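You operate a simulated robot arm through the tools that you are given. There is no shell and no other tool.

You are at the controls of a simulated two-armed robot. One attempt, no reset.

## Task
File the blue film box in the FILM drawer and lock the chest.
Fine: shut the drawer.
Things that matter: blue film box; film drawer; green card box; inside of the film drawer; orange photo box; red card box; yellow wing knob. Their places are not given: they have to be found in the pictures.

It is judged by the outcome, as a careful person would: the job done as asked, and still so three seconds after it is handed in. It fails if anything else is knocked over, pushed out of place, dropped, spilled or broken.

## Robot
Two 6-joint arms with two-finger parallel grippers on one trunk that stands fixed in place. Base frame: the origin is at the foot of the trunk, x ahead of it, y to its left, z up. Readings come in mm, degrees, newtons and seconds.
The left shoulder is at [280, 185, 1005], the right one opposite. With the tool pointing down near the work surface each hand reaches from about 180 to 780 mm from the base axis, measured 20 degrees to its own side. Payload 1.57 kg a hand.
The tool frame of a hand sits at the grasp point between the pads (the TCP): z along the fingers, y along the line on which they close. The tips reach 30 mm beyond it. The gripper opens to 80 mm. The fingers are 17 mm wide and 12 mm thick; the gripper's body (40 by 82 mm) begins 80 mm behind the TCP.
Orientation is that of the tool frame in the base frame, as a unit quaternion [w, x, y, z]. With the fingers straight down and closing along the base's y, the tool's x points along the base's -x, its y along +y and its z along -z.

## Interface
- The arms move only by the tool nudge_tool. It takes "left_increments", "right_increments" or both (then of equal length, played together; a hand with none holds still); each is a list of rows, each a list of 6 numbers: the shift along the base's x, y, z in cm, then the turn, a rotation vector about the base's x, y, z in degrees. In form: [[x, y, z, ax, ay, az], ...]. A call has 1 to 20 rows; each row shifts and turns the commanded pose from where the row before left it. "left_gripper" and "right_gripper" are, for a hand that has rows, the opening, from 0 (shut) to 1 (fully open), set as the call begins (left out, the last holds). Rows are played at 5 a second. More than 50 mm and 8.6 degrees between two rows, or a gripper value outside its range, and nothing of the call is played. Where a pose cannot be reached the arm comes as near as it can. A force on the tool above 40 N (or 10 N above the force at the start of the call, whichever is more), or a blocked arm, ends the call early, and 0.2 s more pass. The fingers move at their own pace (about 153 mm/s each) and stop on an object; they squeeze with about 29 N. The grip force told is the motor's: it shows also when the fingers shut on nothing. Time passes only in rows, and 0.2 s behind the last, so rows that do not move let the fingers close. It gives the time, the measured TCP pose, the force on the tool (base axes), the opening and the grip force at its end, in the units of the frame above (readings bear some noise), with the torque about the TCP (base axes, N m) and any sound that the robot's microphone picked up.
- Cameras (640 x 400 px; columns grow to the right, rows downward): "scene" is now at [231.4, 23.1, 1439.5]; the picture's right is [0.32, -0.95, 0.00], its down [-0.75, -0.25, -0.61] and it looks along [0.57, 0.19, -0.80] (base axes); focal length 259 px, centre (320, 200). "left" rides on the left gripper at [72, 7, -122] in its tool frame; the picture's right is [-0.09, 1.00, 0.00], its down [-0.84, -0.08, -0.54] and it looks along [-0.54, -0.05, 0.84] (tool axes); focal length 238 px, centre (320, 200). "right" rides on the right gripper at [72, -7, -122] in its tool frame; the picture's right is [0.09, 1.00, 0.00], its down [-0.84, 0.08, -0.54] and it looks along [-0.54, 0.05, 0.84] (tool axes); focal length 238 px, centre (320, 200).
- capture(camera): a new picture of that camera. It takes no simulated time.
- raise_lower(by): slides the trunk up (or, below 0, down) by that many mm; the arms and the scene camera ride with it, the base frame stays. It gives what a move gives, with no picture.
- aim_head(pan, tilt): turns the head with the scene camera to pan (to the left, within 86 degrees either way) and tilt (down, from -29 to 69), counted from straight ahead of the robot. It gives what a move gives.
- probe_pixels(camera, pixels): there is no depth. For up to 12 entries [column, row, z] of the newest picture of that camera ("zoom" is the newest enlarged one), the place [x, y] in the base frame at which the ray of that pixel passes the height z, good to about 3 mm. It takes no simulated time.
- close_up(camera, box): a new picture of the part [left, top, right, bottom] of that camera's present view, enlarged. It takes no simulated time.
- job_done(): hands the job in; it is judged then, once.

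Open the grippers and draw the arms clear of the work before you hand the job in, unless the task says otherwise.

The tools are called after ">>>" by a JSON object that holds its "name" and its "arguments". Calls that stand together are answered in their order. nudge_tool: Moves the arms, as the interface text tells. Its arguments: {"type":"object","properties":{"left_increments":{"type":"array"},"left_gripper":{"type":"number"},"right_increments":{"type":"array"},"right_gripper":{"type":"number"}},"required":[]} The other tools are called the same way: raise_lower (by) moves the trunk up or down; aim_head (pan, tilt) turns the head that bears the scene camera; capture (camera) takes a picture; probe_pixels (camera, pixels) gives the place at which the rays of pixels pass given heights; close_up (camera, box) takes an enlarged picture of a part of a camera's view; job_done () hands the job in.

At the start:

```text
time: 0.0
left_ee_pos: [453.3, 371.8, 1154.9]
left_tcp_rot: [0.0, 0.0, 1.0, 0.0]
left_force: [0.5, -0.3, -0.5]
left_moment: [-0.01, -0.02, 0.0]
left_grip_width: 80.0
left_gripper_force: 0.1
right_ee_pos: [587.5, 12.7, 1179.7]
right_tcp_rot: [0.0, 0.0, 1.0, 0.0]
right_force: [-0.5, -0.2, 0.1]
right_moment: [-0.04, -0.02, 0.02]
right_grip_width: 79.9
right_gripper_force: 0.0
trunk travel left (down, up): [-700.0, 290.0]
head pan, tilt (commanded): [18.5, 52.7]
```

scene: 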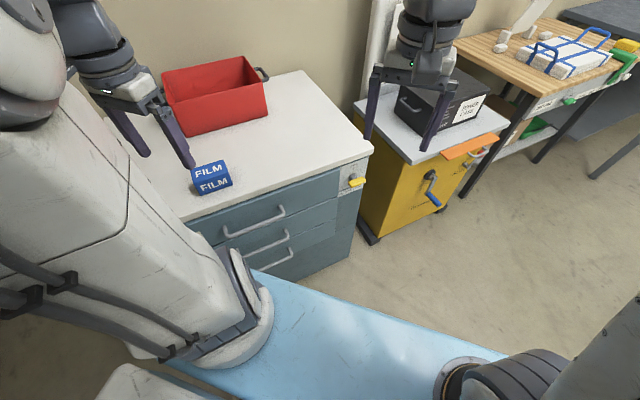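
right: 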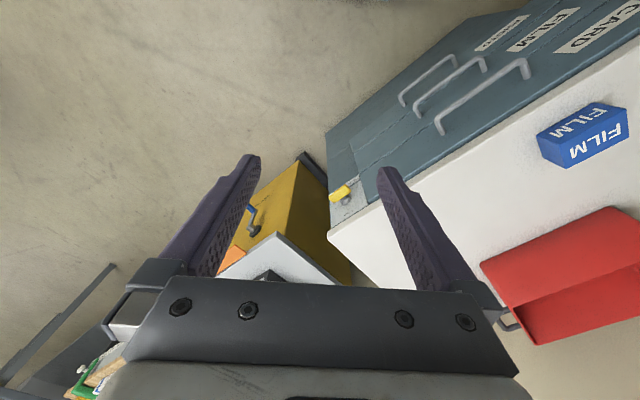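
left: 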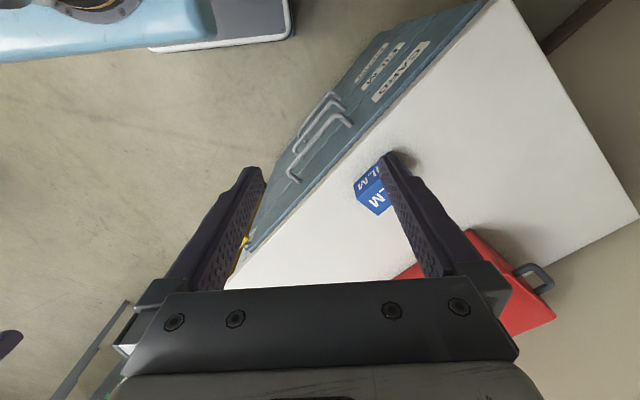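

The scene shows a chest with a white top, three drawers with handles near (254,222), (265,247), (270,258), the blue FILM box at (211,178), a red bin, and a yellow knob at (356,183). I look closer at each.

>>> {"name": "close_up", "arguments": {"camera": "scene", "box": [160, 130, 400, 280]}}

>>> {"name": "close_up", "arguments": {"camera": "right", "box": [320, 0, 640, 200]}}

>>> {"name": "close_up", "arguments": {"camera": "left", "box": [220, 0, 540, 200]}}

```text
2.67 times, centred on (280, 205) of scene
```

zoom: 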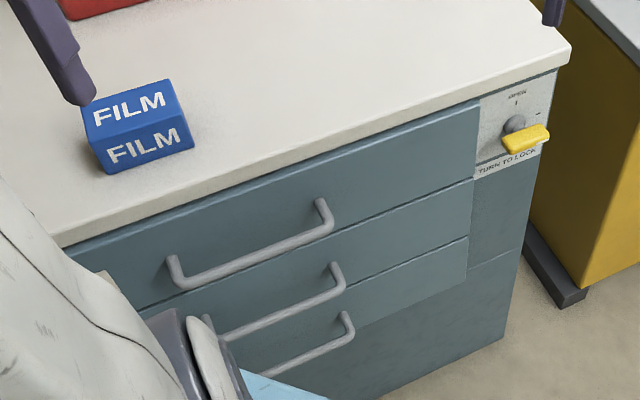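

```text
2.00 times, centred on (480, 100) of right
```

zoom: 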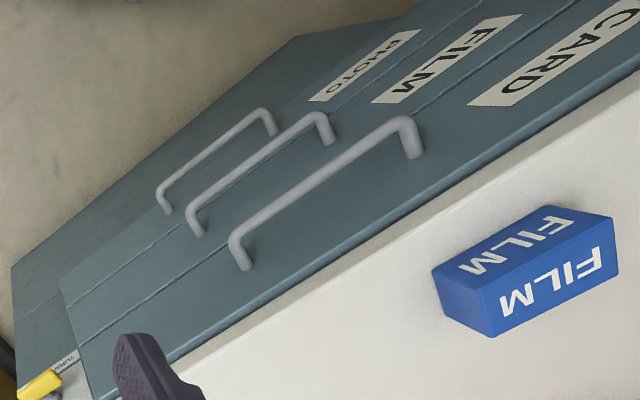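

```text
2.00 times, centred on (380, 100) of left
```

zoom: 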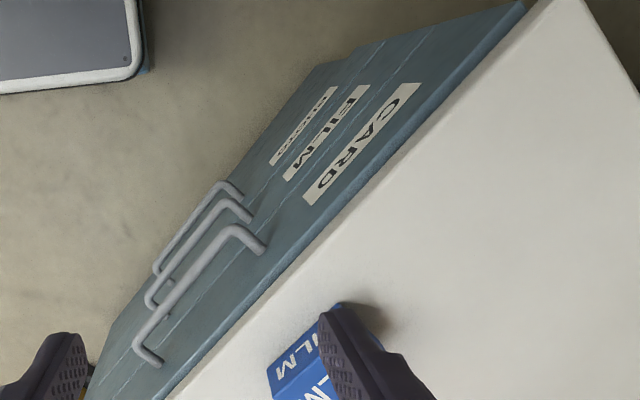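

I triangulate the chest top corner, (373,150) in scene and about (329,235) in the right camera, by probing both at several heights.

>>> {"name": "probe_pixels", "arguments": {"camera": "scene", "pixels": [[373, 149, 600], [373, 149, 700], [373, 149, 800], [373, 149, 900], [302, 71, 700], [302, 71, 800], [302, 71, 900], [184, 221, 700], [184, 221, 800], [184, 221, 900]]}}

>>> {"name": "probe_pixels", "arguments": {"camera": "right", "pixels": [[329, 234, 600], [329, 234, 700], [329, 234, 800], [329, 234, 900], [541, 135, 600], [541, 135, 700], [541, 135, 800], [541, 135, 900]]}}

>>> {"name": "close_up", "arguments": {"camera": "right", "box": [280, 120, 440, 260]}}

```text
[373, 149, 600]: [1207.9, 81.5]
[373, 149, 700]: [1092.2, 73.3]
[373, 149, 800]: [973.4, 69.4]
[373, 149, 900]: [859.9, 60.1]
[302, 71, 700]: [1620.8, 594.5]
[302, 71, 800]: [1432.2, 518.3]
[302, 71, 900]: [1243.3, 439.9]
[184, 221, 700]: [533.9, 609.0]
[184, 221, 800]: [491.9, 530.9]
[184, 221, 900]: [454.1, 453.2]
```

```text
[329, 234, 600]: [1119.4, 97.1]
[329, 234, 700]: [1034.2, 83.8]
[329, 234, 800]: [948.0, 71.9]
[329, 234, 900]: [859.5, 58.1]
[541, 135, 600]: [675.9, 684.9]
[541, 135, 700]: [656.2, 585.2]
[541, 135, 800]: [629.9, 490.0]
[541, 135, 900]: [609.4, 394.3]
```

```text
2.86 times, centred on (360, 190) of right
```

zoom: 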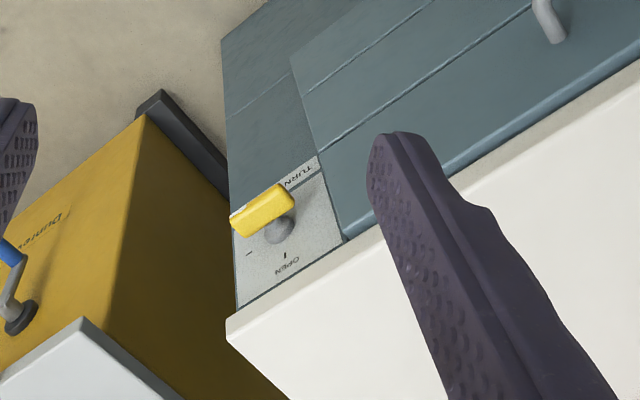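

Both rays meet near z=900, so the chest top is at about 900 mm with its front right corner near (860,60); the front runs diagonally. Next I triangulate the FILM handle ends, scene (285,230) and right (414,103).

>>> {"name": "probe_pixels", "arguments": {"camera": "scene", "pixels": [[285, 230.5, 650], [285, 230.5, 700], [285, 230.5, 750], [285, 230.5, 800], [280.5, 206, 750], [280.5, 206, 800], [280.5, 206, 850], [354, 183, 750], [354, 183, 800], [354, 183, 850]]}}

>>> {"name": "probe_pixels", "arguments": {"camera": "right", "pixels": [[414.5, 105, 650], [414.5, 105, 700], [414.5, 105, 750], [414.5, 105, 800], [436, 119, 750], [436, 119, 800], [436, 119, 850], [341, 193, 750], [341, 193, 800], [341, 193, 850]]}}

```text
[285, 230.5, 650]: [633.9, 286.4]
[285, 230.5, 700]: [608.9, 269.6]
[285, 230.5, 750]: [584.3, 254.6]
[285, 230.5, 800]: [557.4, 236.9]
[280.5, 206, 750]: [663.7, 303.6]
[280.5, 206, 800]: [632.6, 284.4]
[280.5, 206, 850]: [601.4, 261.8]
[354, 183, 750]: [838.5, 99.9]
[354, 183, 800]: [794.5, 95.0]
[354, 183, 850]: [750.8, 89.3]
```

```text
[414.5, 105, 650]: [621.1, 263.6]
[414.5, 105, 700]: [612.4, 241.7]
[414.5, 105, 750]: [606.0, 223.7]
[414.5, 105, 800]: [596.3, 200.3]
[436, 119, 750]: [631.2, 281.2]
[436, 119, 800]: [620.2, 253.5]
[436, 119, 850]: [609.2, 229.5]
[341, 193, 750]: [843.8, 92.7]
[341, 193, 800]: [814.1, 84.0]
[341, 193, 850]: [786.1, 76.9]
```

The rough rays don't match well, so I need a better view of the front. I swing the right hand back and yaw it 45°, then pitch it up toward the chest front so its camera faces the drawers.

>>> {"name": "nudge_tool", "arguments": {"right_increments": [[-2, -1, -1, 0, 0, 7.5], [-2, -1, -1, 0, 0, 7.5], [-2, -1, -1, 0, 0, 7.5], [-2, -1, -1, 0, 0, 7.5], [-2, -1, -1, 0, 0, 7.5], [-2, -1, -1, 0, 0, 7.5], [0, 0, -1, 5.3, -5.3, 0], [0, 0, -1, 5.3, -5.3, 0], [0, 0, -1, 5.3, -5.3, 0], [0, 0, -1, 5.3, -5.3, 0], [0, 0, 0, 0, 0, 0]]}}

>>> {"name": "capture", "arguments": {"camera": "right"}}

>>> {"name": "capture", "arguments": {"camera": "scene"}}

```text
time: 2.4
left_ee_pos: [453.5, 370.6, 1154.9]
left_tcp_rot: [0.0, 0.0, 1.0, 0.0]
left_force: [-0.3, 0.5, 0.0]
left_moment: [-0.02, 0.02, -0.01]
left_grip_width: 79.9
left_gripper_force: 0.1
right_ee_pos: [517.7, -15.9, 1078.5]
right_tcp_rot: [0.239, -0.369, 0.893, 0.098]
right_force: [0.6, 0.0, 0.2]
right_moment: [0.04, 0.02, -0.01]
right_grip_width: 79.9
right_gripper_force: 0.0
right hand out of reach, approached as far as the arm can: row 7, 8, 9, 10
trunk travel left (down, up): [-700.0, 290.0]
head pan, tilt (commanded): [18.5, 52.7]
```

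```text
taken
```

right: 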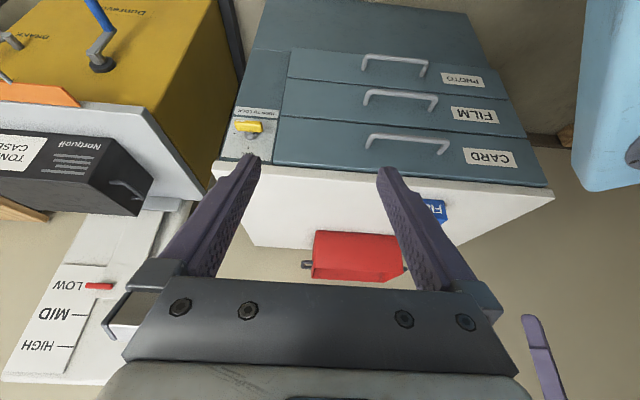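

```text
taken
```

scene: 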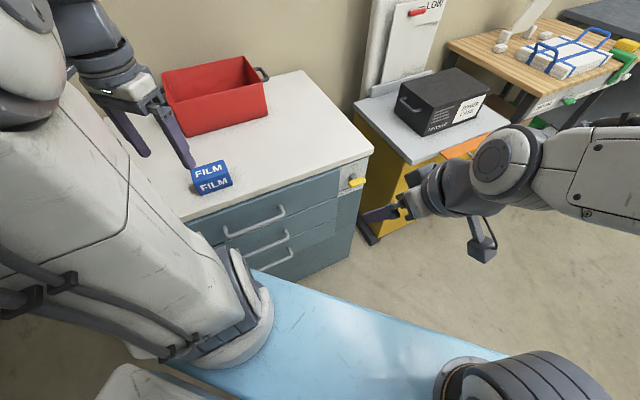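

The right camera now views the front (upside-down): CARD, FILM, PHOTO drawers with handles at (408,143), (402,97), (395,62), knob at (247,127). I zoom in for detail.

>>> {"name": "close_up", "arguments": {"camera": "right", "box": [210, 20, 370, 180]}}

>>> {"name": "close_up", "arguments": {"camera": "right", "box": [340, 40, 560, 220]}}

```text
2.50 times, centred on (290, 100) of right
```

zoom: 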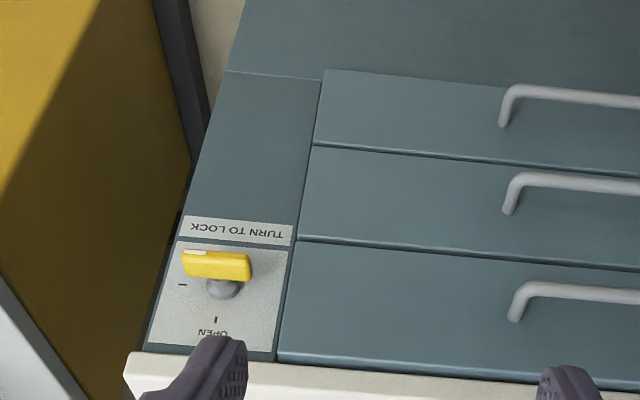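

```text
2.22 times, centred on (450, 130) of right
```

zoom: 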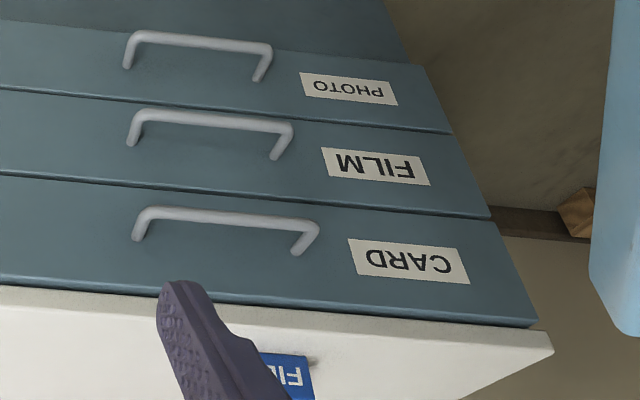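

The knob's white pointer mark appears on its right end (upright view), toward the "–" tick rather than OPEN. I zoom further to be sure.

>>> {"name": "close_up", "arguments": {"camera": "right", "box": [225, 100, 295, 170]}}

>>> {"name": "close_up", "arguments": {"camera": "scene", "box": [325, 155, 385, 205]}}

```text
5.71 times, centred on (260, 135) of right
```

zoom: 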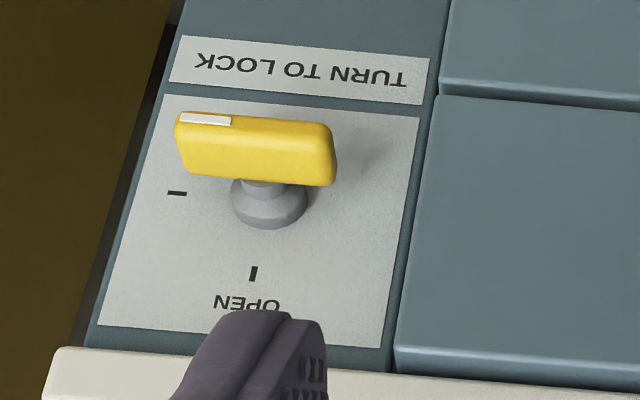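

```text
8.00 times, centred on (355, 180) of scene
```

zoom: 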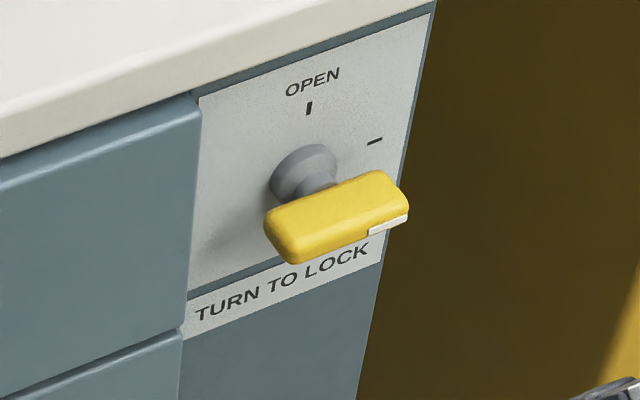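

The white mark clearly points to the "–" tick, not OPEN, so the chest looks locked now. I get rays for knob shaft, handle corners and top corners from both cameras.

>>> {"name": "probe_pixels", "arguments": {"camera": "right", "pixels": [[250.9, 136.8, 800], [250.9, 136.8, 900], [370.3, 135.4, 700], [370.3, 135.4, 800], [447.7, 141.3, 700], [447.7, 141.3, 800], [368, 91.7, 700], [368, 91.7, 800], [436.5, 96.2, 700], [436.5, 96.2, 800], [213, 163, 900], [552, 197, 900]]}}

>>> {"name": "probe_pixels", "arguments": {"camera": "scene", "pixels": [[352.5, 176.5, 800], [352.5, 176.5, 900], [283.7, 215.5, 700], [283.7, 215.5, 800], [288.2, 236.1, 700], [288.2, 236.1, 800], [373.5, 150, 900], [185, 222, 900]]}}

```text
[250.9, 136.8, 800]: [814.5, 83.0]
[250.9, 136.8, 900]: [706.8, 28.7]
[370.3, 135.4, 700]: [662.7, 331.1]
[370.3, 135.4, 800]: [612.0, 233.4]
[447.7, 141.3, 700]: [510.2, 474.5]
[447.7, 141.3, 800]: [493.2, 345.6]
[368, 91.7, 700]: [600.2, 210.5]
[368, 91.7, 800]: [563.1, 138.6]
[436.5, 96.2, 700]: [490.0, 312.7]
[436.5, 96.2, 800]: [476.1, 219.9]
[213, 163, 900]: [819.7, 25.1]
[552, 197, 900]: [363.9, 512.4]
```

```text
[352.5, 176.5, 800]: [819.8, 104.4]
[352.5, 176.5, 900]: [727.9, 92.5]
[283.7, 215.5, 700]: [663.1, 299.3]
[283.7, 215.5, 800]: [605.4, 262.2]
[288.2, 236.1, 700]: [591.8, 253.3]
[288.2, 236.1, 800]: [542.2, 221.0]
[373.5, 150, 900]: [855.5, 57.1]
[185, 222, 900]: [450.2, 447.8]
```

I refine the geometry by zooming at the chest's top right front corner in both cameras.

>>> {"name": "close_up", "arguments": {"camera": "right", "box": [195, 145, 245, 195]}}

>>> {"name": "close_up", "arguments": {"camera": "scene", "box": [350, 130, 400, 170]}}

>>> {"name": "close_up", "arguments": {"camera": "scene", "box": [170, 190, 330, 290]}}

>>> {"name": "close_up", "arguments": {"camera": "left", "box": [220, 0, 380, 100]}}

```text
8.00 times, centred on (220, 170) of right
```

zoom: 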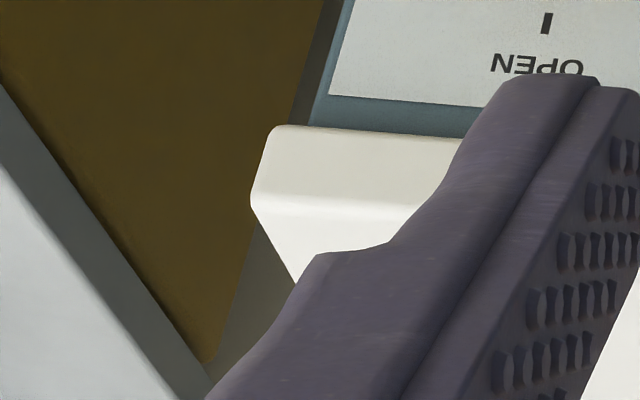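

```text
10.00 times, centred on (375, 150) of scene
```

zoom: 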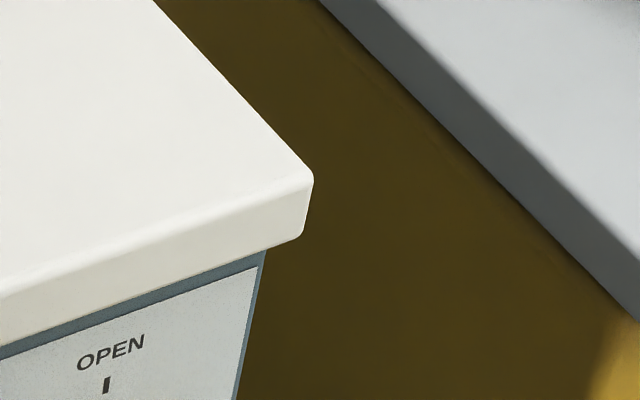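

```text
4.00 times, centred on (250, 240) of scene
```

zoom: 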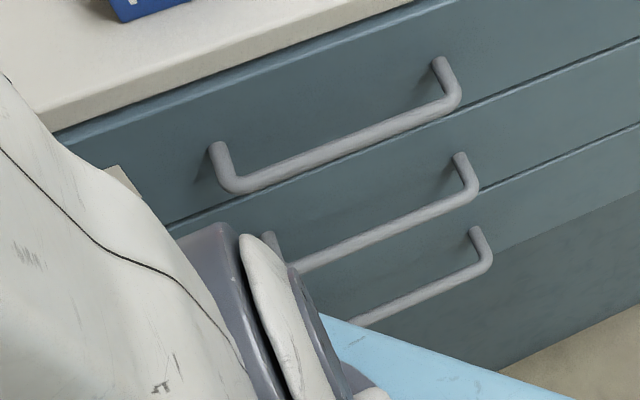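

```text
4.00 times, centred on (300, 50) of left
```

zoom: 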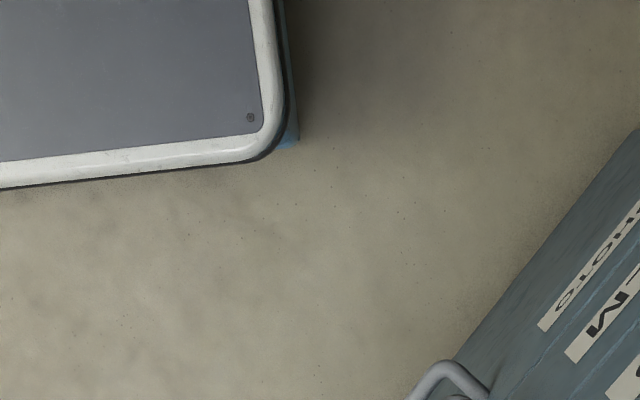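

Triangulating with three views puts the chest top at z≈865, the slab's front at about 675 mm along direction (0.70,0.71), handle bars at z≈750/592/447 and the knob wing near (849,87,745). I lower the trunk by 200 mm so that the arms work at those heights (both hands are well in front of the chest).

>>> {"name": "raise_lower", "arguments": {"by": -200}}

```text
time: 4.6
left_ee_pos: [453.2, 370.4, 954.8]
left_tcp_rot: [-0.001, 0.0, 1.0, 0.0]
left_force: [0.3, 0.1, -0.3]
left_moment: [0.0, -0.02, 0.0]
left_grip_width: 80.0
left_gripper_force: 0.1
right_ee_pos: [517.7, -17.1, 877.6]
right_tcp_rot: [0.238, -0.369, 0.893, 0.098]
right_force: [-0.3, -0.4, -0.4]
right_moment: [0.04, 0.0, 0.01]
right_grip_width: 79.9
right_gripper_force: 0.0
trunk travel left (down, up): [-500.0, 490.0]
head pan, tilt (commanded): [18.5, 52.7]
```

Now I move the right hand forward toward the knob while pitching it level with direction f, in 8 rows.

>>> {"name": "nudge_tool", "arguments": {"right_increments": [[2.5, 0.2, -1, 5.34, -5.27, 0], [2.5, 0.2, -1, 5.34, -5.27, 0], [2.5, 0.2, -1, 5.34, -5.27, 0], [2.5, 0.2, -1, 5.34, -5.27, 0], [2.5, 0.2, -1, 5.34, -5.27, 0], [2.5, 0.2, -1, 5.34, -5.27, 0], [2.5, 0.2, -1, 5.34, -5.27, 0], [2.5, 0.2, -1, 5.34, -5.27, 0], [0, 0, 0, 0, 0, 0]]}}

>>> {"name": "capture", "arguments": {"camera": "right"}}

>>> {"name": "capture", "arguments": {"camera": "scene"}}

```text
time: 6.6
left_ee_pos: [453.8, 371.3, 954.5]
left_tcp_rot: [0.0, 0.0, 1.0, 0.0]
left_force: [-0.8, 0.0, 0.3]
left_moment: [-0.01, -0.03, 0.0]
left_grip_width: 80.0
left_gripper_force: 0.0
right_ee_pos: [771.3, 9.9, 845.9]
right_tcp_rot: [0.651, -0.27, 0.654, 0.275]
right_force: [-0.1, 0.3, -0.2]
right_moment: [0.0, -0.01, -0.03]
right_grip_width: 80.1
right_gripper_force: 0.1
right hand out of reach, approached as far as the arm can: row 1, 2, 3, 7, 8
trunk travel left (down, up): [-500.0, 490.0]
head pan, tilt (commanded): [18.5, 52.7]
```

```text
taken
```

right: 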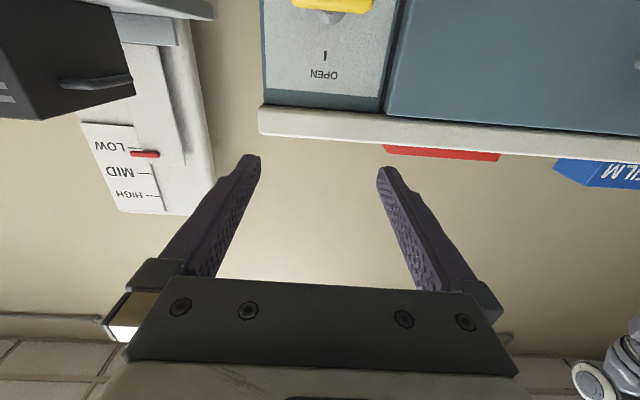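

```text
taken
```

scene: 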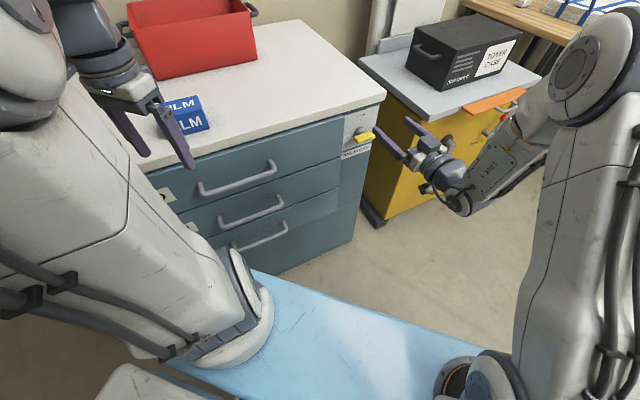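

The hand is level at (771,10,846), with the knob at (332,5) at the image top (i.e. lower than the hand). I step down 10 cm with a small forward shift to see how the commanded pose continues.

>>> {"name": "nudge_tool", "arguments": {"right_increments": [[0, 0, -3, 0, 0, 0], [0, 0, -3, 0, 0, 0], [0, 0, 0, 0, 0, 0]]}}

```text
time: 7.4
left_ee_pos: [453.7, 370.4, 955.2]
left_tcp_rot: [0.0, 0.0, 1.0, 0.0]
left_force: [-0.5, -0.5, 0.3]
left_moment: [0.03, 0.03, 0.01]
left_grip_width: 79.8
left_gripper_force: 0.1
right_ee_pos: [800.5, 6.7, 806.7]
right_tcp_rot: [0.649, -0.269, 0.655, 0.277]
right_force: [0.0, 0.3, 0.0]
right_moment: [0.0, 0.04, -0.01]
right_grip_width: 80.0
right_gripper_force: 0.0
right hand out of reach, approached as far as the arm can: row 1, 2
trunk travel left (down, up): [-500.0, 490.0]
head pan, tilt (commanded): [18.5, 52.7]
```

The arm is being pushed outward, which suggests a wrist-bend limit with the forearm coming down steeply; a lower trunk would help. First I lift the left hand 10 cm so it stays above the chest front, then lower the trunk by 150 mm.

>>> {"name": "nudge_tool", "arguments": {"left_increments": [[0, 0, 4, 0, 0, 0], [0, 0, 4, 0, 0, 0], [0, 0, 4, 0, 0, 0], [0, 0, 0, 0, 0, 0]]}}

>>> {"name": "raise_lower", "arguments": {"by": -150}}

>>> {"name": "capture", "arguments": {"camera": "scene"}}

>>> {"name": "capture", "arguments": {"camera": "right"}}

```text
time: 8.4
left_ee_pos: [454.3, 371.6, 1076.0]
left_tcp_rot: [-0.001, 0.0, 1.0, 0.0]
left_force: [0.3, 0.6, 0.4]
left_moment: [0.01, -0.01, 0.0]
left_grip_width: 80.1
left_gripper_force: 0.2
right_ee_pos: [800.2, 7.4, 806.2]
right_tcp_rot: [0.65, -0.27, 0.655, 0.276]
right_force: [-0.4, -0.4, 0.1]
right_moment: [0.01, 0.01, 0.0]
right_grip_width: 79.9
right_gripper_force: 0.1
trunk travel left (down, up): [-500.0, 490.0]
head pan, tilt (commanded): [18.5, 52.7]
```

```text
time: 10.1
left_ee_pos: [455.3, 371.0, 924.8]
left_tcp_rot: [-0.001, -0.001, 1.0, 0.0]
left_force: [-0.1, 0.1, -0.2]
left_moment: [0.01, -0.03, 0.01]
left_grip_width: 79.9
left_gripper_force: 0.0
right_ee_pos: [799.5, 7.1, 654.7]
right_tcp_rot: [0.649, -0.27, 0.655, 0.277]
right_force: [0.2, 0.3, -0.7]
right_moment: [-0.04, -0.01, -0.01]
right_grip_width: 80.0
right_gripper_force: 0.1
trunk travel left (down, up): [-350.0, 640.0]
head pan, tilt (commanded): [18.5, 52.7]
```

```text
taken
```

scene: 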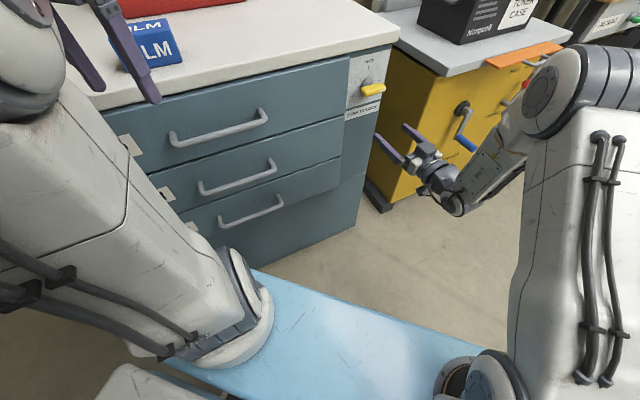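

```text
taken
```

right: 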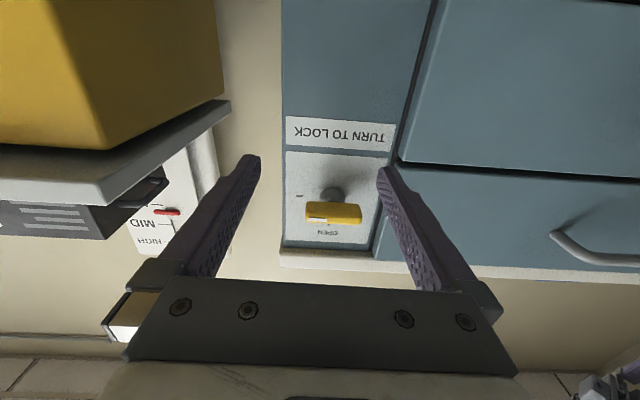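

The knob is now visible at (333,213) in the right camera and at about (372,88) in the scene. I zoom both to fix its position.

>>> {"name": "close_up", "arguments": {"camera": "right", "box": [270, 110, 430, 260]}}

>>> {"name": "close_up", "arguments": {"camera": "scene", "box": [330, 50, 410, 130]}}

>>> {"name": "close_up", "arguments": {"camera": "scene", "box": [100, 90, 300, 240]}}

```text
2.67 times, centred on (350, 185) of right
```

zoom: 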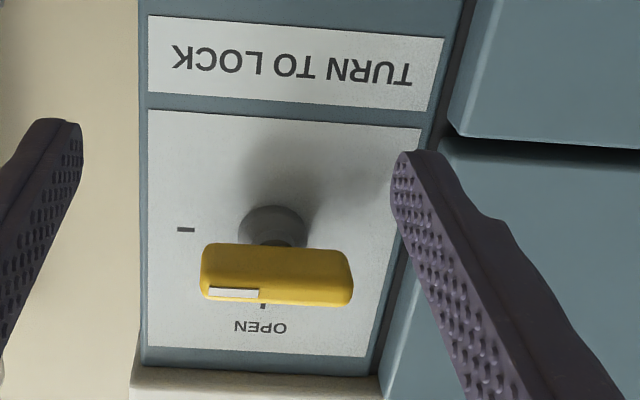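

```text
5.00 times, centred on (370, 90) of scene
```

zoom: 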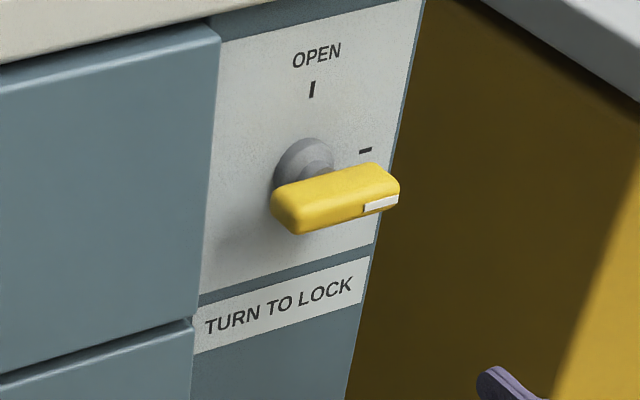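

```text
2.67 times, centred on (200, 165) of scene
```

zoom: 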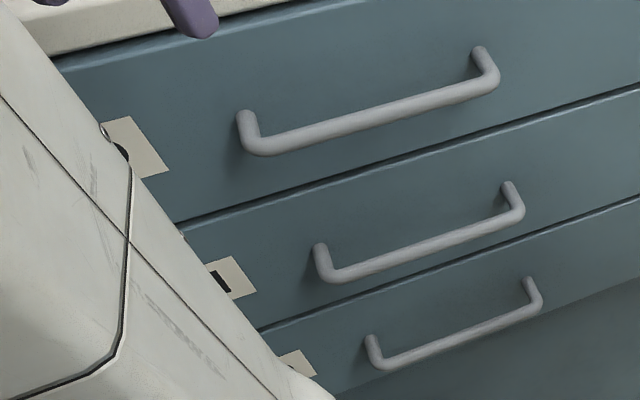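

Triangulation gives plate plane f≈696, OPEN tick (875,114.5,782), "–" tick (904,86,741), so the shaft is at (875,115,741) and the wing centre near (852,91,741). I roll the right hand 90° about f so the fingers close vertically, and rise to knob height at a standoff.

>>> {"name": "nudge_tool", "arguments": {"right_increments": [[-0.13, 0.13, 0.72, 5.27, 5.34, 0], [-0.13, 0.13, 0.72, 5.27, 5.34, 0], [-0.13, 0.13, 0.72, 5.27, 5.34, 0], [-0.13, 0.13, 0.72, 5.27, 5.34, 0], [-0.13, 0.13, 0.72, 5.27, 5.34, 0], [-0.13, 0.13, 0.72, 5.27, 5.34, 0], [-0.13, 0.13, 0.72, 5.27, 5.34, 0], [-0.13, 0.13, 0.72, 5.27, 5.34, 0], [-0.13, 0.13, 0.72, 5.27, 5.34, 0], [-0.13, 0.13, 0.72, 5.27, 5.34, 0], [-0.13, 0.13, 0.72, 5.27, 5.34, 0], [-0.13, 0.13, 0.72, 5.27, 5.34, 0], [0, 0, 0, 0, 0, 0]], "right_gripper": 0.6}}

>>> {"name": "capture", "arguments": {"camera": "right"}}

>>> {"name": "capture", "arguments": {"camera": "scene"}}

```text
time: 12.9
left_ee_pos: [455.7, 370.5, 924.6]
left_tcp_rot: [0.0, 0.0, 1.0, 0.0]
left_force: [0.0, 0.3, 0.0]
left_moment: [0.02, 0.04, 0.03]
left_grip_width: 79.9
left_gripper_force: 0.1
right_ee_pos: [784.5, 21.1, 742.5]
right_tcp_rot: [0.262, 0.273, 0.653, 0.657]
right_force: [0.0, -0.6, 1.0]
right_moment: [-0.05, -0.01, -0.02]
right_grip_width: 48.0
right_gripper_force: 0.2
trunk travel left (down, up): [-350.0, 640.0]
head pan, tilt (commanded): [18.5, 52.7]
```

```text
taken
```

right: 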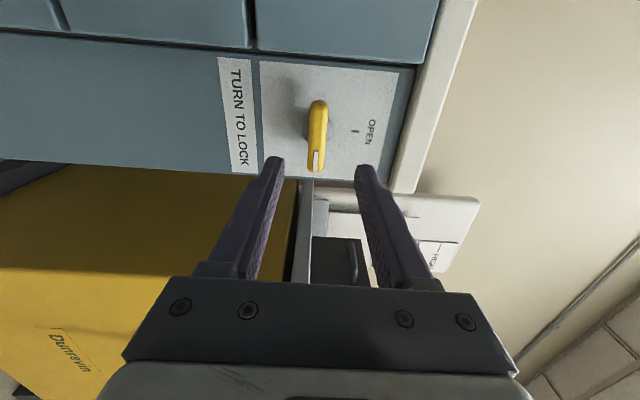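

```text
taken
```

scene: 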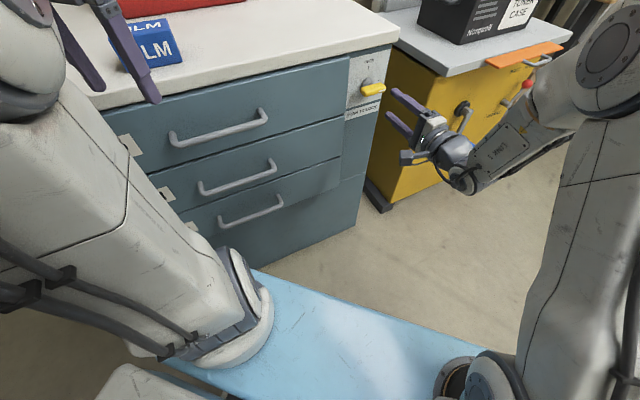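

The knob wing at (318,135) sits centred between the fingers (272 and 366), matching the computed position. I advance 86 mm along f and then look before closing.

>>> {"name": "nudge_tool", "arguments": {"right_increments": [[1.2, 1.23, -0.03, 0, 0, 0], [1.2, 1.23, -0.03, 0, 0, 0], [1.2, 1.23, -0.03, 0, 0, 0], [1.2, 1.23, -0.03, 0, 0, 0], [1.2, 1.23, -0.03, 0, 0, 0], [0, 0, 0, 0, 0, 0]]}}

>>> {"name": "capture", "arguments": {"camera": "right"}}

>>> {"name": "close_up", "arguments": {"camera": "scene", "box": [320, 50, 480, 150]}}

```text
time: 14.3
left_ee_pos: [454.8, 370.6, 925.2]
left_tcp_rot: [0.001, 0.0, 1.0, 0.0]
left_force: [-0.1, -0.1, 1.0]
left_moment: [0.02, 0.02, 0.01]
left_grip_width: 80.0
left_gripper_force: 0.1
right_ee_pos: [842.4, 86.3, 740.0]
right_tcp_rot: [0.263, 0.272, 0.653, 0.656]
right_force: [-0.4, 0.2, 0.2]
right_moment: [0.02, -0.01, -0.01]
right_grip_width: 48.0
right_gripper_force: 0.1
trunk travel left (down, up): [-350.0, 640.0]
head pan, tilt (commanded): [18.5, 52.7]
```

```text
taken
```

right: 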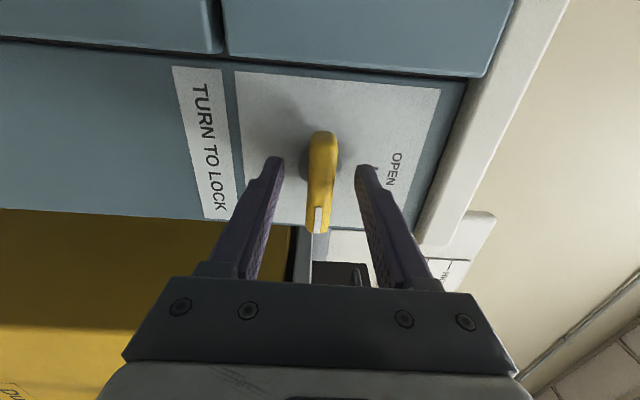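

```text
4.00 times, centred on (400, 100) of scene
```

zoom: 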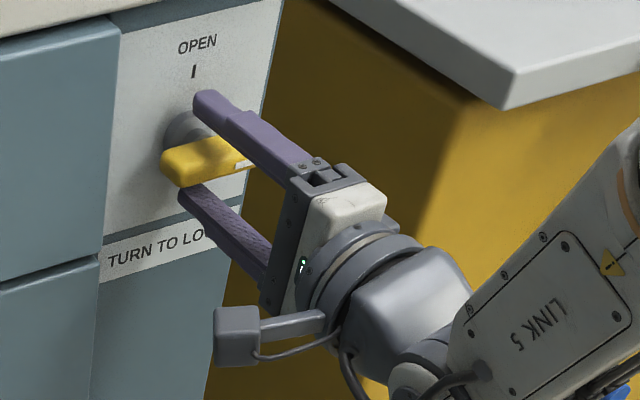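

The fingers straddle the wing at f≈653. I close the gripper on it.

>>> {"name": "nudge_tool", "arguments": {"right_increments": [[0, 0, 0, 0, 0, 0], [0, 0, 0, 0, 0, 0], [0, 0, 0, 0, 0, 0]], "right_gripper": 0.0}}

>>> {"name": "capture", "arguments": {"camera": "right"}}

```text
time: 15.1
left_ee_pos: [454.4, 370.6, 923.8]
left_tcp_rot: [0.0, 0.0, 1.0, 0.0]
left_force: [0.2, -0.4, 0.4]
left_moment: [-0.03, 0.0, -0.01]
left_grip_width: 80.0
left_gripper_force: 0.1
right_ee_pos: [843.3, 84.7, 739.3]
right_tcp_rot: [0.263, 0.272, 0.652, 0.657]
right_force: [2.6, 1.9, 2.6]
right_moment: [-0.08, 0.01, 0.06]
right_grip_width: 19.5
right_gripper_force: 33.2
trunk travel left (down, up): [-350.0, 640.0]
head pan, tilt (commanded): [18.5, 52.7]
```

```text
taken
```

right: 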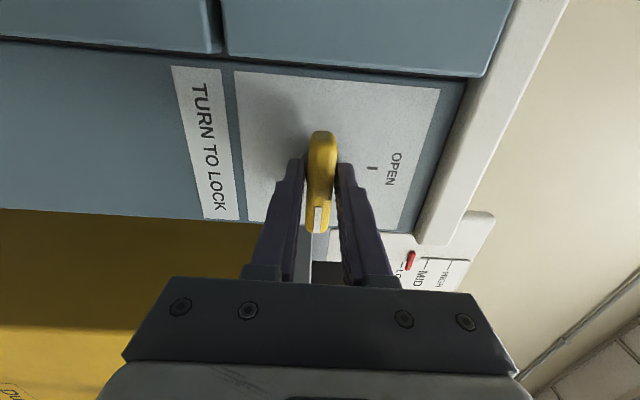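

Gripped (19.5 mm wide). I now twist 90° about the axis pointing out of the plate (pointer from right to OPEN at top), starting with 4 rows to watch force and torque.

>>> {"name": "nudge_tool", "arguments": {"right_increments": [[0, 0, 0, -5.27, -5.34, 0], [0, 0, 0, -5.27, -5.34, 0], [0, 0, 0, -5.27, -5.34, 0], [0, 0, 0, -5.27, -5.34, 0]]}}

>>> {"name": "capture", "arguments": {"camera": "right"}}

```text
time: 16.1
left_ee_pos: [454.4, 371.9, 923.7]
left_tcp_rot: [0.0, 0.0, 1.0, 0.0]
left_force: [-0.5, 0.5, -0.6]
left_moment: [-0.02, -0.01, 0.0]
left_grip_width: 79.9
left_gripper_force: 0.1
right_ee_pos: [844.6, 85.4, 739.5]
right_tcp_rot: [0.424, 0.092, 0.703, 0.564]
right_force: [-4.1, 4.9, -3.8]
right_moment: [0.14, -0.07, -0.56]
right_grip_width: 19.6
right_gripper_force: 33.2
trunk travel left (down, up): [-350.0, 640.0]
head pan, tilt (commanded): [18.5, 52.7]
```

```text
taken
```

right: 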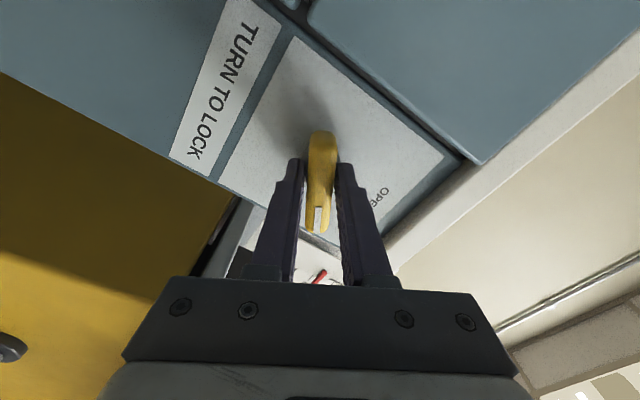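

The wing turns with the hand, low torque. I continue the remaining 60°.

>>> {"name": "nudge_tool", "arguments": {"right_increments": [[0, 0, 0, -5.27, -5.34, 0], [0, 0, 0, -5.27, -5.34, 0], [0, 0, 0, -5.27, -5.34, 0], [0, 0, 0, -5.27, -5.34, 0], [0, 0, 0, -5.27, -5.34, 0], [0, 0, 0, -5.27, -5.34, 0], [0, 0, 0, -5.27, -5.34, 0], [0, 0, 0, -5.27, -5.34, 0]]}}

>>> {"name": "capture", "arguments": {"camera": "right"}}

>>> {"name": "close_up", "arguments": {"camera": "scene", "box": [320, 50, 480, 150]}}

```text
time: 17.9
left_ee_pos: [456.1, 370.9, 923.9]
left_tcp_rot: [0.0, -0.001, 1.0, -0.001]
left_force: [-0.2, -0.5, -1.0]
left_moment: [0.04, 0.0, 0.01]
left_grip_width: 80.1
left_gripper_force: 0.1
right_ee_pos: [844.6, 83.3, 738.1]
right_tcp_rot: [0.648, -0.269, 0.658, 0.275]
right_force: [-9.2, -1.1, -16.0]
right_moment: [-0.55, 0.55, 0.06]
right_grip_width: 19.8
right_gripper_force: 33.9
trunk travel left (down, up): [-350.0, 640.0]
head pan, tilt (commanded): [18.5, 52.7]
```

```text
taken
```

right: 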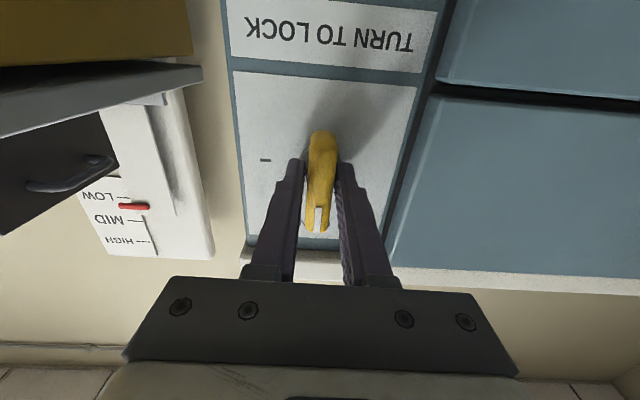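

```text
4.00 times, centred on (400, 100) of scene
```

zoom: 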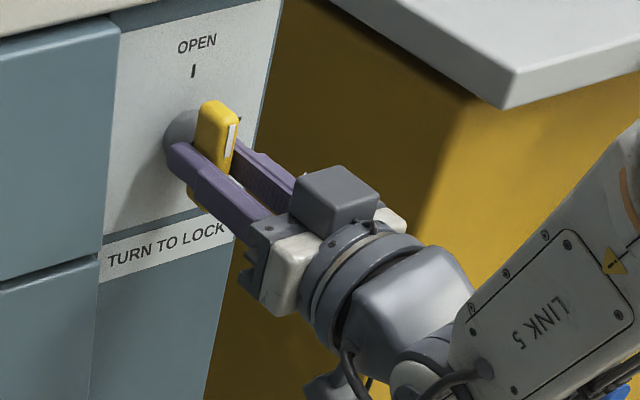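

The wing now stands vertical with its white mark at OPEN. I open the fingers, then back straight out.

>>> {"name": "nudge_tool", "arguments": {"right_increments": [[0, 0, 0, 0, 0, 0], [0, 0, 0, 0, 0, 0], [0, 0, 0, 0, 0, 0]], "right_gripper": 0.6}}

>>> {"name": "nudge_tool", "arguments": {"right_increments": [[-1.4, -1.43, 0, 0, 0, 0], [-1.4, -1.43, 0, 0, 0, 0], [-1.4, -1.43, 0, 0, 0, 0], [-1.4, -1.43, 0, 0, 0, 0], [0, 0, 0, 0, 0, 0]]}}

>>> {"name": "capture", "arguments": {"camera": "right"}}

>>> {"name": "close_up", "arguments": {"camera": "scene", "box": [320, 50, 480, 150]}}

```text
time: 18.7
left_ee_pos: [455.5, 370.7, 924.1]
left_tcp_rot: [-0.001, 0.0, 1.0, -0.001]
left_force: [0.0, -0.1, 0.5]
left_moment: [-0.01, -0.01, 0.0]
left_grip_width: 80.3
left_gripper_force: 0.1
right_ee_pos: [845.0, 85.3, 742.4]
right_tcp_rot: [0.65, -0.269, 0.655, 0.276]
right_force: [0.1, 0.6, -0.4]
right_moment: [0.02, 0.01, 0.01]
right_grip_width: 48.0
right_gripper_force: 0.0
trunk travel left (down, up): [-350.0, 640.0]
head pan, tilt (commanded): [18.5, 52.7]
```

```text
time: 19.9
left_ee_pos: [455.1, 370.0, 925.4]
left_tcp_rot: [0.0, 0.001, 1.0, 0.0]
left_force: [-0.3, 0.8, 0.2]
left_moment: [0.01, -0.02, 0.0]
left_grip_width: 79.8
left_gripper_force: 0.0
right_ee_pos: [788.8, 27.2, 740.8]
right_tcp_rot: [0.649, -0.268, 0.656, 0.276]
right_force: [0.3, 0.1, -0.1]
right_moment: [0.03, 0.0, 0.02]
right_grip_width: 48.0
right_gripper_force: 0.0
trunk travel left (down, up): [-350.0, 640.0]
head pan, tilt (commanded): [18.5, 52.7]
```

```text
taken
```

right: 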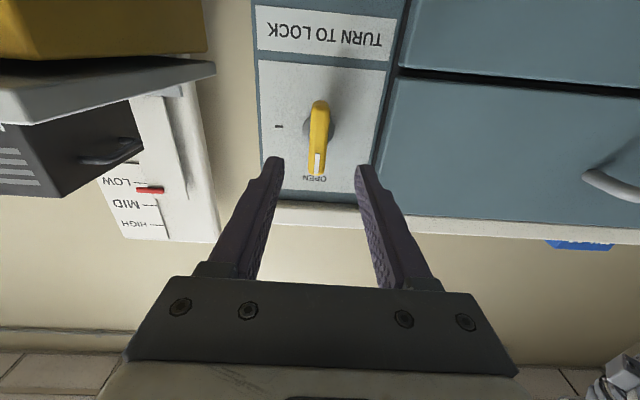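

```text
4.00 times, centred on (400, 100) of scene
```

zoom: 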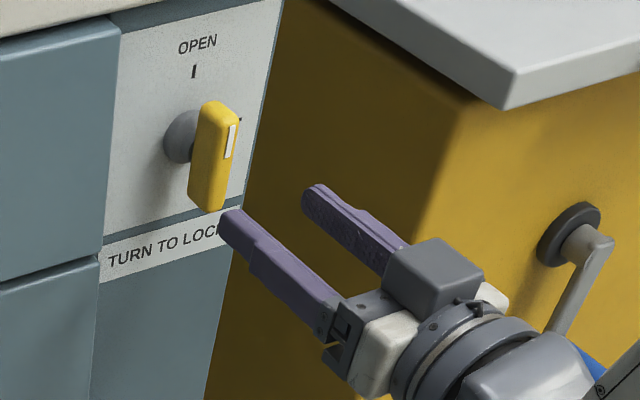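

The pointer stands at OPEN. Next the FILM handle (bar at about f≈650, z≈605): I retreat slightly, then shift the right hand left along the chest front while rolling 90° so the fingers will close vertically on the bar.

>>> {"name": "nudge_tool", "arguments": {"right_increments": [[-2, -2, 0, 0, 0, 0], [-2.0, 1.86, -0.6, 5.27, 5.34, 0], [-2.0, 1.86, -0.6, 5.27, 5.34, 0], [-2.0, 1.86, -0.6, 5.27, 5.34, 0], [-2.0, 1.86, -0.6, 5.27, 5.34, 0], [-2.0, 1.86, -0.6, 5.27, 5.34, 0], [-2.0, 1.86, -0.6, 5.27, 5.34, 0], [-2.0, 1.86, -0.6, 5.27, 5.34, 0], [-2.0, 1.86, -0.6, 5.27, 5.34, 0], [-2.0, 1.86, -0.6, 5.27, 5.34, 0], [-2.0, 1.86, -0.6, 5.27, 5.34, 0], [-2.0, 1.86, -0.6, 5.27, 5.34, 0], [-2.0, 1.86, -0.6, 5.27, 5.34, 0], [0, 0, 0, 0, 0, 0]], "right_gripper": 0.6}}

>>> {"name": "capture", "arguments": {"camera": "right"}}

>>> {"name": "capture", "arguments": {"camera": "scene"}}

```text
time: 22.9
left_ee_pos: [455.1, 370.5, 925.2]
left_tcp_rot: [0.0, 0.0, 1.0, 0.0]
left_force: [-0.3, 0.2, -0.1]
left_moment: [0.02, -0.02, -0.01]
left_grip_width: 80.2
left_gripper_force: 0.0
right_ee_pos: [631.4, 92.2, 654.1]
right_tcp_rot: [0.259, 0.269, 0.653, 0.659]
right_force: [0.4, -0.8, 0.1]
right_moment: [0.0, -0.01, 0.02]
right_grip_width: 48.0
right_gripper_force: 0.1
right hand out of reach, approached as far as the arm can: row 7, 8, 9, 10, 11, 12, 13
trunk travel left (down, up): [-350.0, 640.0]
head pan, tilt (commanded): [18.5, 52.7]
```

```text
taken
```

right: 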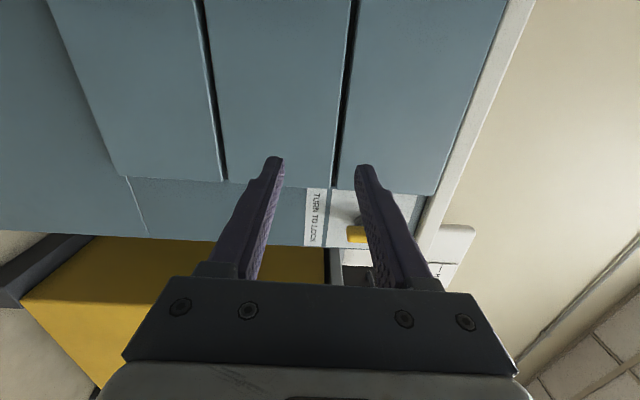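

```text
taken
```

scene: 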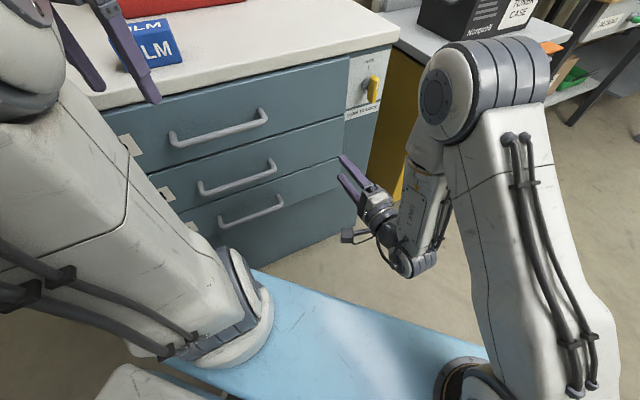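

The level hand hits a wrist-bend limit (forearm nearly vertical). I pitch the hand 45° down, then shift left to a pre-grasp in front of the FILM handle.

>>> {"name": "nudge_tool", "arguments": {"right_increments": [[0, 0, 0, -5.34, 5.27, 0], [0, 0, 0, -5.34, 5.27, 0], [0, 0, 0, -5.34, 5.27, 0], [0, 0, 0, -5.34, 5.27, 0], [0, 0, 0, -5.34, 5.27, 0], [0, 0, 0, -5.34, 5.27, 0], [-1.1, 2.9, 0.2, 0, 0, 0], [-1.1, 2.9, 0.2, 0, 0, 0], [-1.1, 2.9, 0.2, 0, 0, 0], [-1.1, 2.9, 0.2, 0, 0, 0], [-1.1, 2.9, 0.2, 0, 0, 0], [0, 0, 0, 0, 0, 0]]}}

>>> {"name": "capture", "arguments": {"camera": "right"}}

>>> {"name": "capture", "arguments": {"camera": "scene"}}

```text
time: 25.5
left_ee_pos: [454.8, 370.5, 925.0]
left_tcp_rot: [0.0, 0.001, 1.0, 0.0]
left_force: [0.5, 0.6, -0.2]
left_moment: [0.03, 0.03, 0.03]
left_grip_width: 80.2
left_gripper_force: 0.0
right_ee_pos: [645.2, 203.3, 694.9]
right_tcp_rot: [0.13, 0.353, 0.856, 0.355]
right_force: [-0.3, -0.5, 0.4]
right_moment: [-0.04, -0.01, -0.01]
right_grip_width: 47.8
right_gripper_force: 0.1
right hand out of reach, approached as far as the arm can: row 1, 8, 9, 10, 11
trunk travel left (down, up): [-350.0, 640.0]
head pan, tilt (commanded): [18.5, 52.7]
```

```text
taken
```

right: 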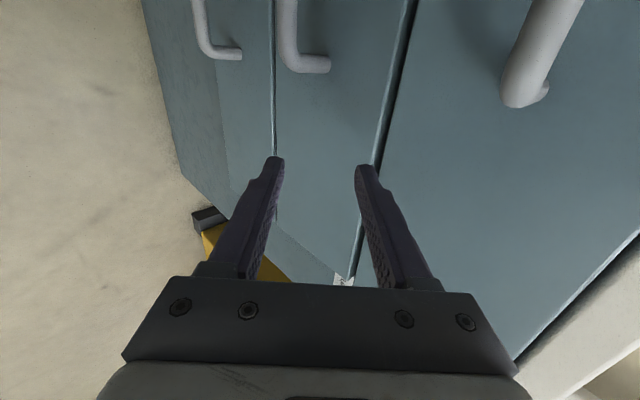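

```text
taken
```

scene: 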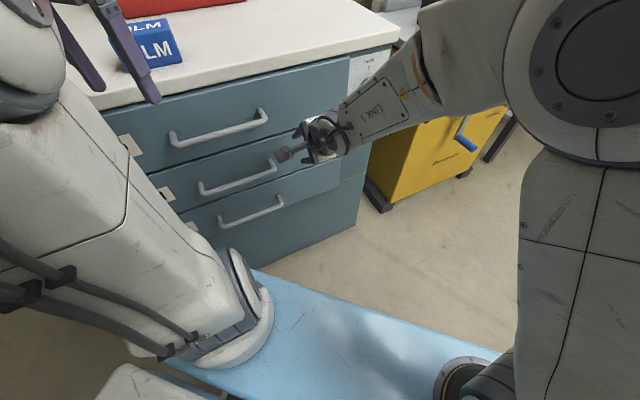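

The right arm is badly placed for this handle, while the left arm with a higher trunk should reach it with its natural downward posture. I retreat the right hand to the right and unroll it.

>>> {"name": "nudge_tool", "arguments": {"right_increments": [[-2, -3, 0.5, 0, 0, 0], [-1, -4, 0.5, 0, 0, 0], [-1, -4, 0.5, 0, 0, 0], [0, -4, 0.5, 0, 0, 0], [0, -4, 0.5, 0, 0, 0], [0, -4, 0.5, 0, 0, 0], [0, -4, 0.5, 0, 0, 0], [0, 0, 0, -3.73, -3.77, 5.3], [0, 0, 0, -3.73, -3.77, 5.3], [0, 0, 0, -3.73, -3.77, 5.3], [0, 0, 0, -3.73, -3.77, 5.3], [0, 0, 0, -3.73, -3.77, 5.3], [0, 0, 0, -3.73, -3.77, 5.3], [0, 0, 0, -3.73, -3.77, 5.3], [0, 0, 0, -3.73, -3.77, 5.3], [0, 0, 0, -3.73, -3.77, 5.3], [0, 0, 0, -3.73, -3.77, 5.3], [0, 0, 0, -3.73, -3.77, 5.3], [0, 0, 0, -3.73, -3.77, 5.3]]}}

>>> {"name": "capture", "arguments": {"camera": "scene"}}

```text
time: 29.5
left_ee_pos: [454.6, 371.8, 924.0]
left_tcp_rot: [0.0, 0.0, 1.0, 0.0]
left_force: [-0.3, 0.6, 1.0]
left_moment: [-0.02, -0.02, 0.02]
left_grip_width: 79.8
left_gripper_force: 0.0
right_ee_pos: [610.6, -73.6, 733.5]
right_tcp_rot: [0.35, -0.351, 0.856, 0.148]
right_force: [0.8, 0.7, -0.1]
right_moment: [-0.01, 0.02, -0.01]
right_grip_width: 47.9
right_gripper_force: 0.1
right hand out of reach, approached as far as the arm can: row 1
trunk travel left (down, up): [-350.0, 640.0]
head pan, tilt (commanded): [18.5, 52.7]
```

```text
taken
```

scene: 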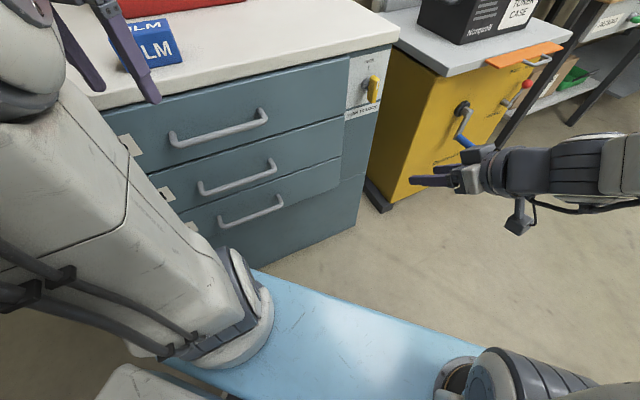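

The right hand is parked clear at (611,-74,734). I raise the trunk by 350 mm for the left arm's work on the handle.

>>> {"name": "raise_lower", "arguments": {"by": 350}}

>>> {"name": "capture", "arguments": {"camera": "left"}}

>>> {"name": "capture", "arguments": {"camera": "scene"}}

```text
time: 32.9
left_ee_pos: [454.1, 371.3, 1275.0]
left_tcp_rot: [0.0, 0.001, 1.0, -0.001]
left_force: [0.2, 0.0, -0.2]
left_moment: [0.04, 0.02, -0.01]
left_grip_width: 79.8
left_gripper_force: 0.1
right_ee_pos: [611.0, -73.0, 1082.9]
right_tcp_rot: [0.35, -0.351, 0.856, 0.149]
right_force: [-1.0, -1.6, -0.7]
right_moment: [0.01, 0.0, -0.03]
right_grip_width: 48.2
right_gripper_force: 0.1
trunk travel left (down, up): [-700.0, 290.0]
head pan, tilt (commanded): [18.5, 52.7]
```

```text
taken
```

left: 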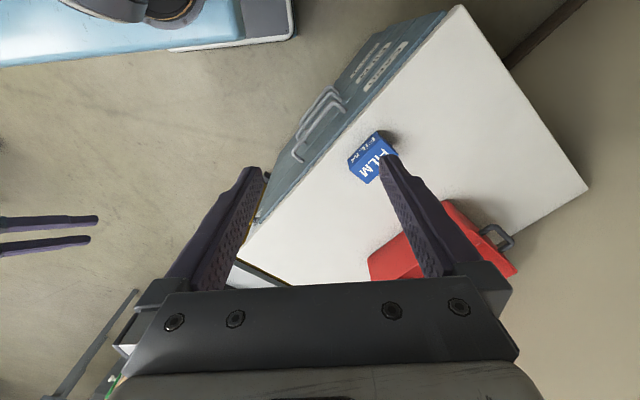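

```text
taken
```

scene: 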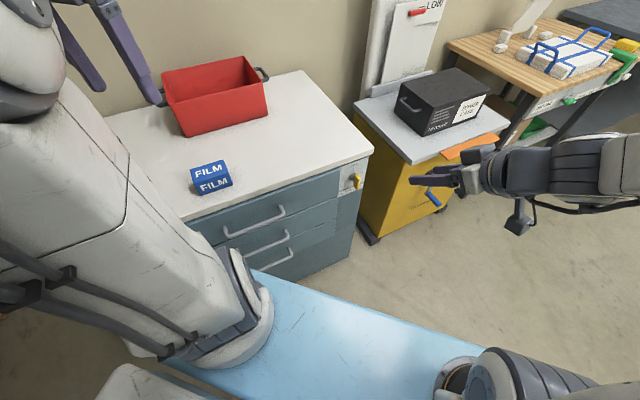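

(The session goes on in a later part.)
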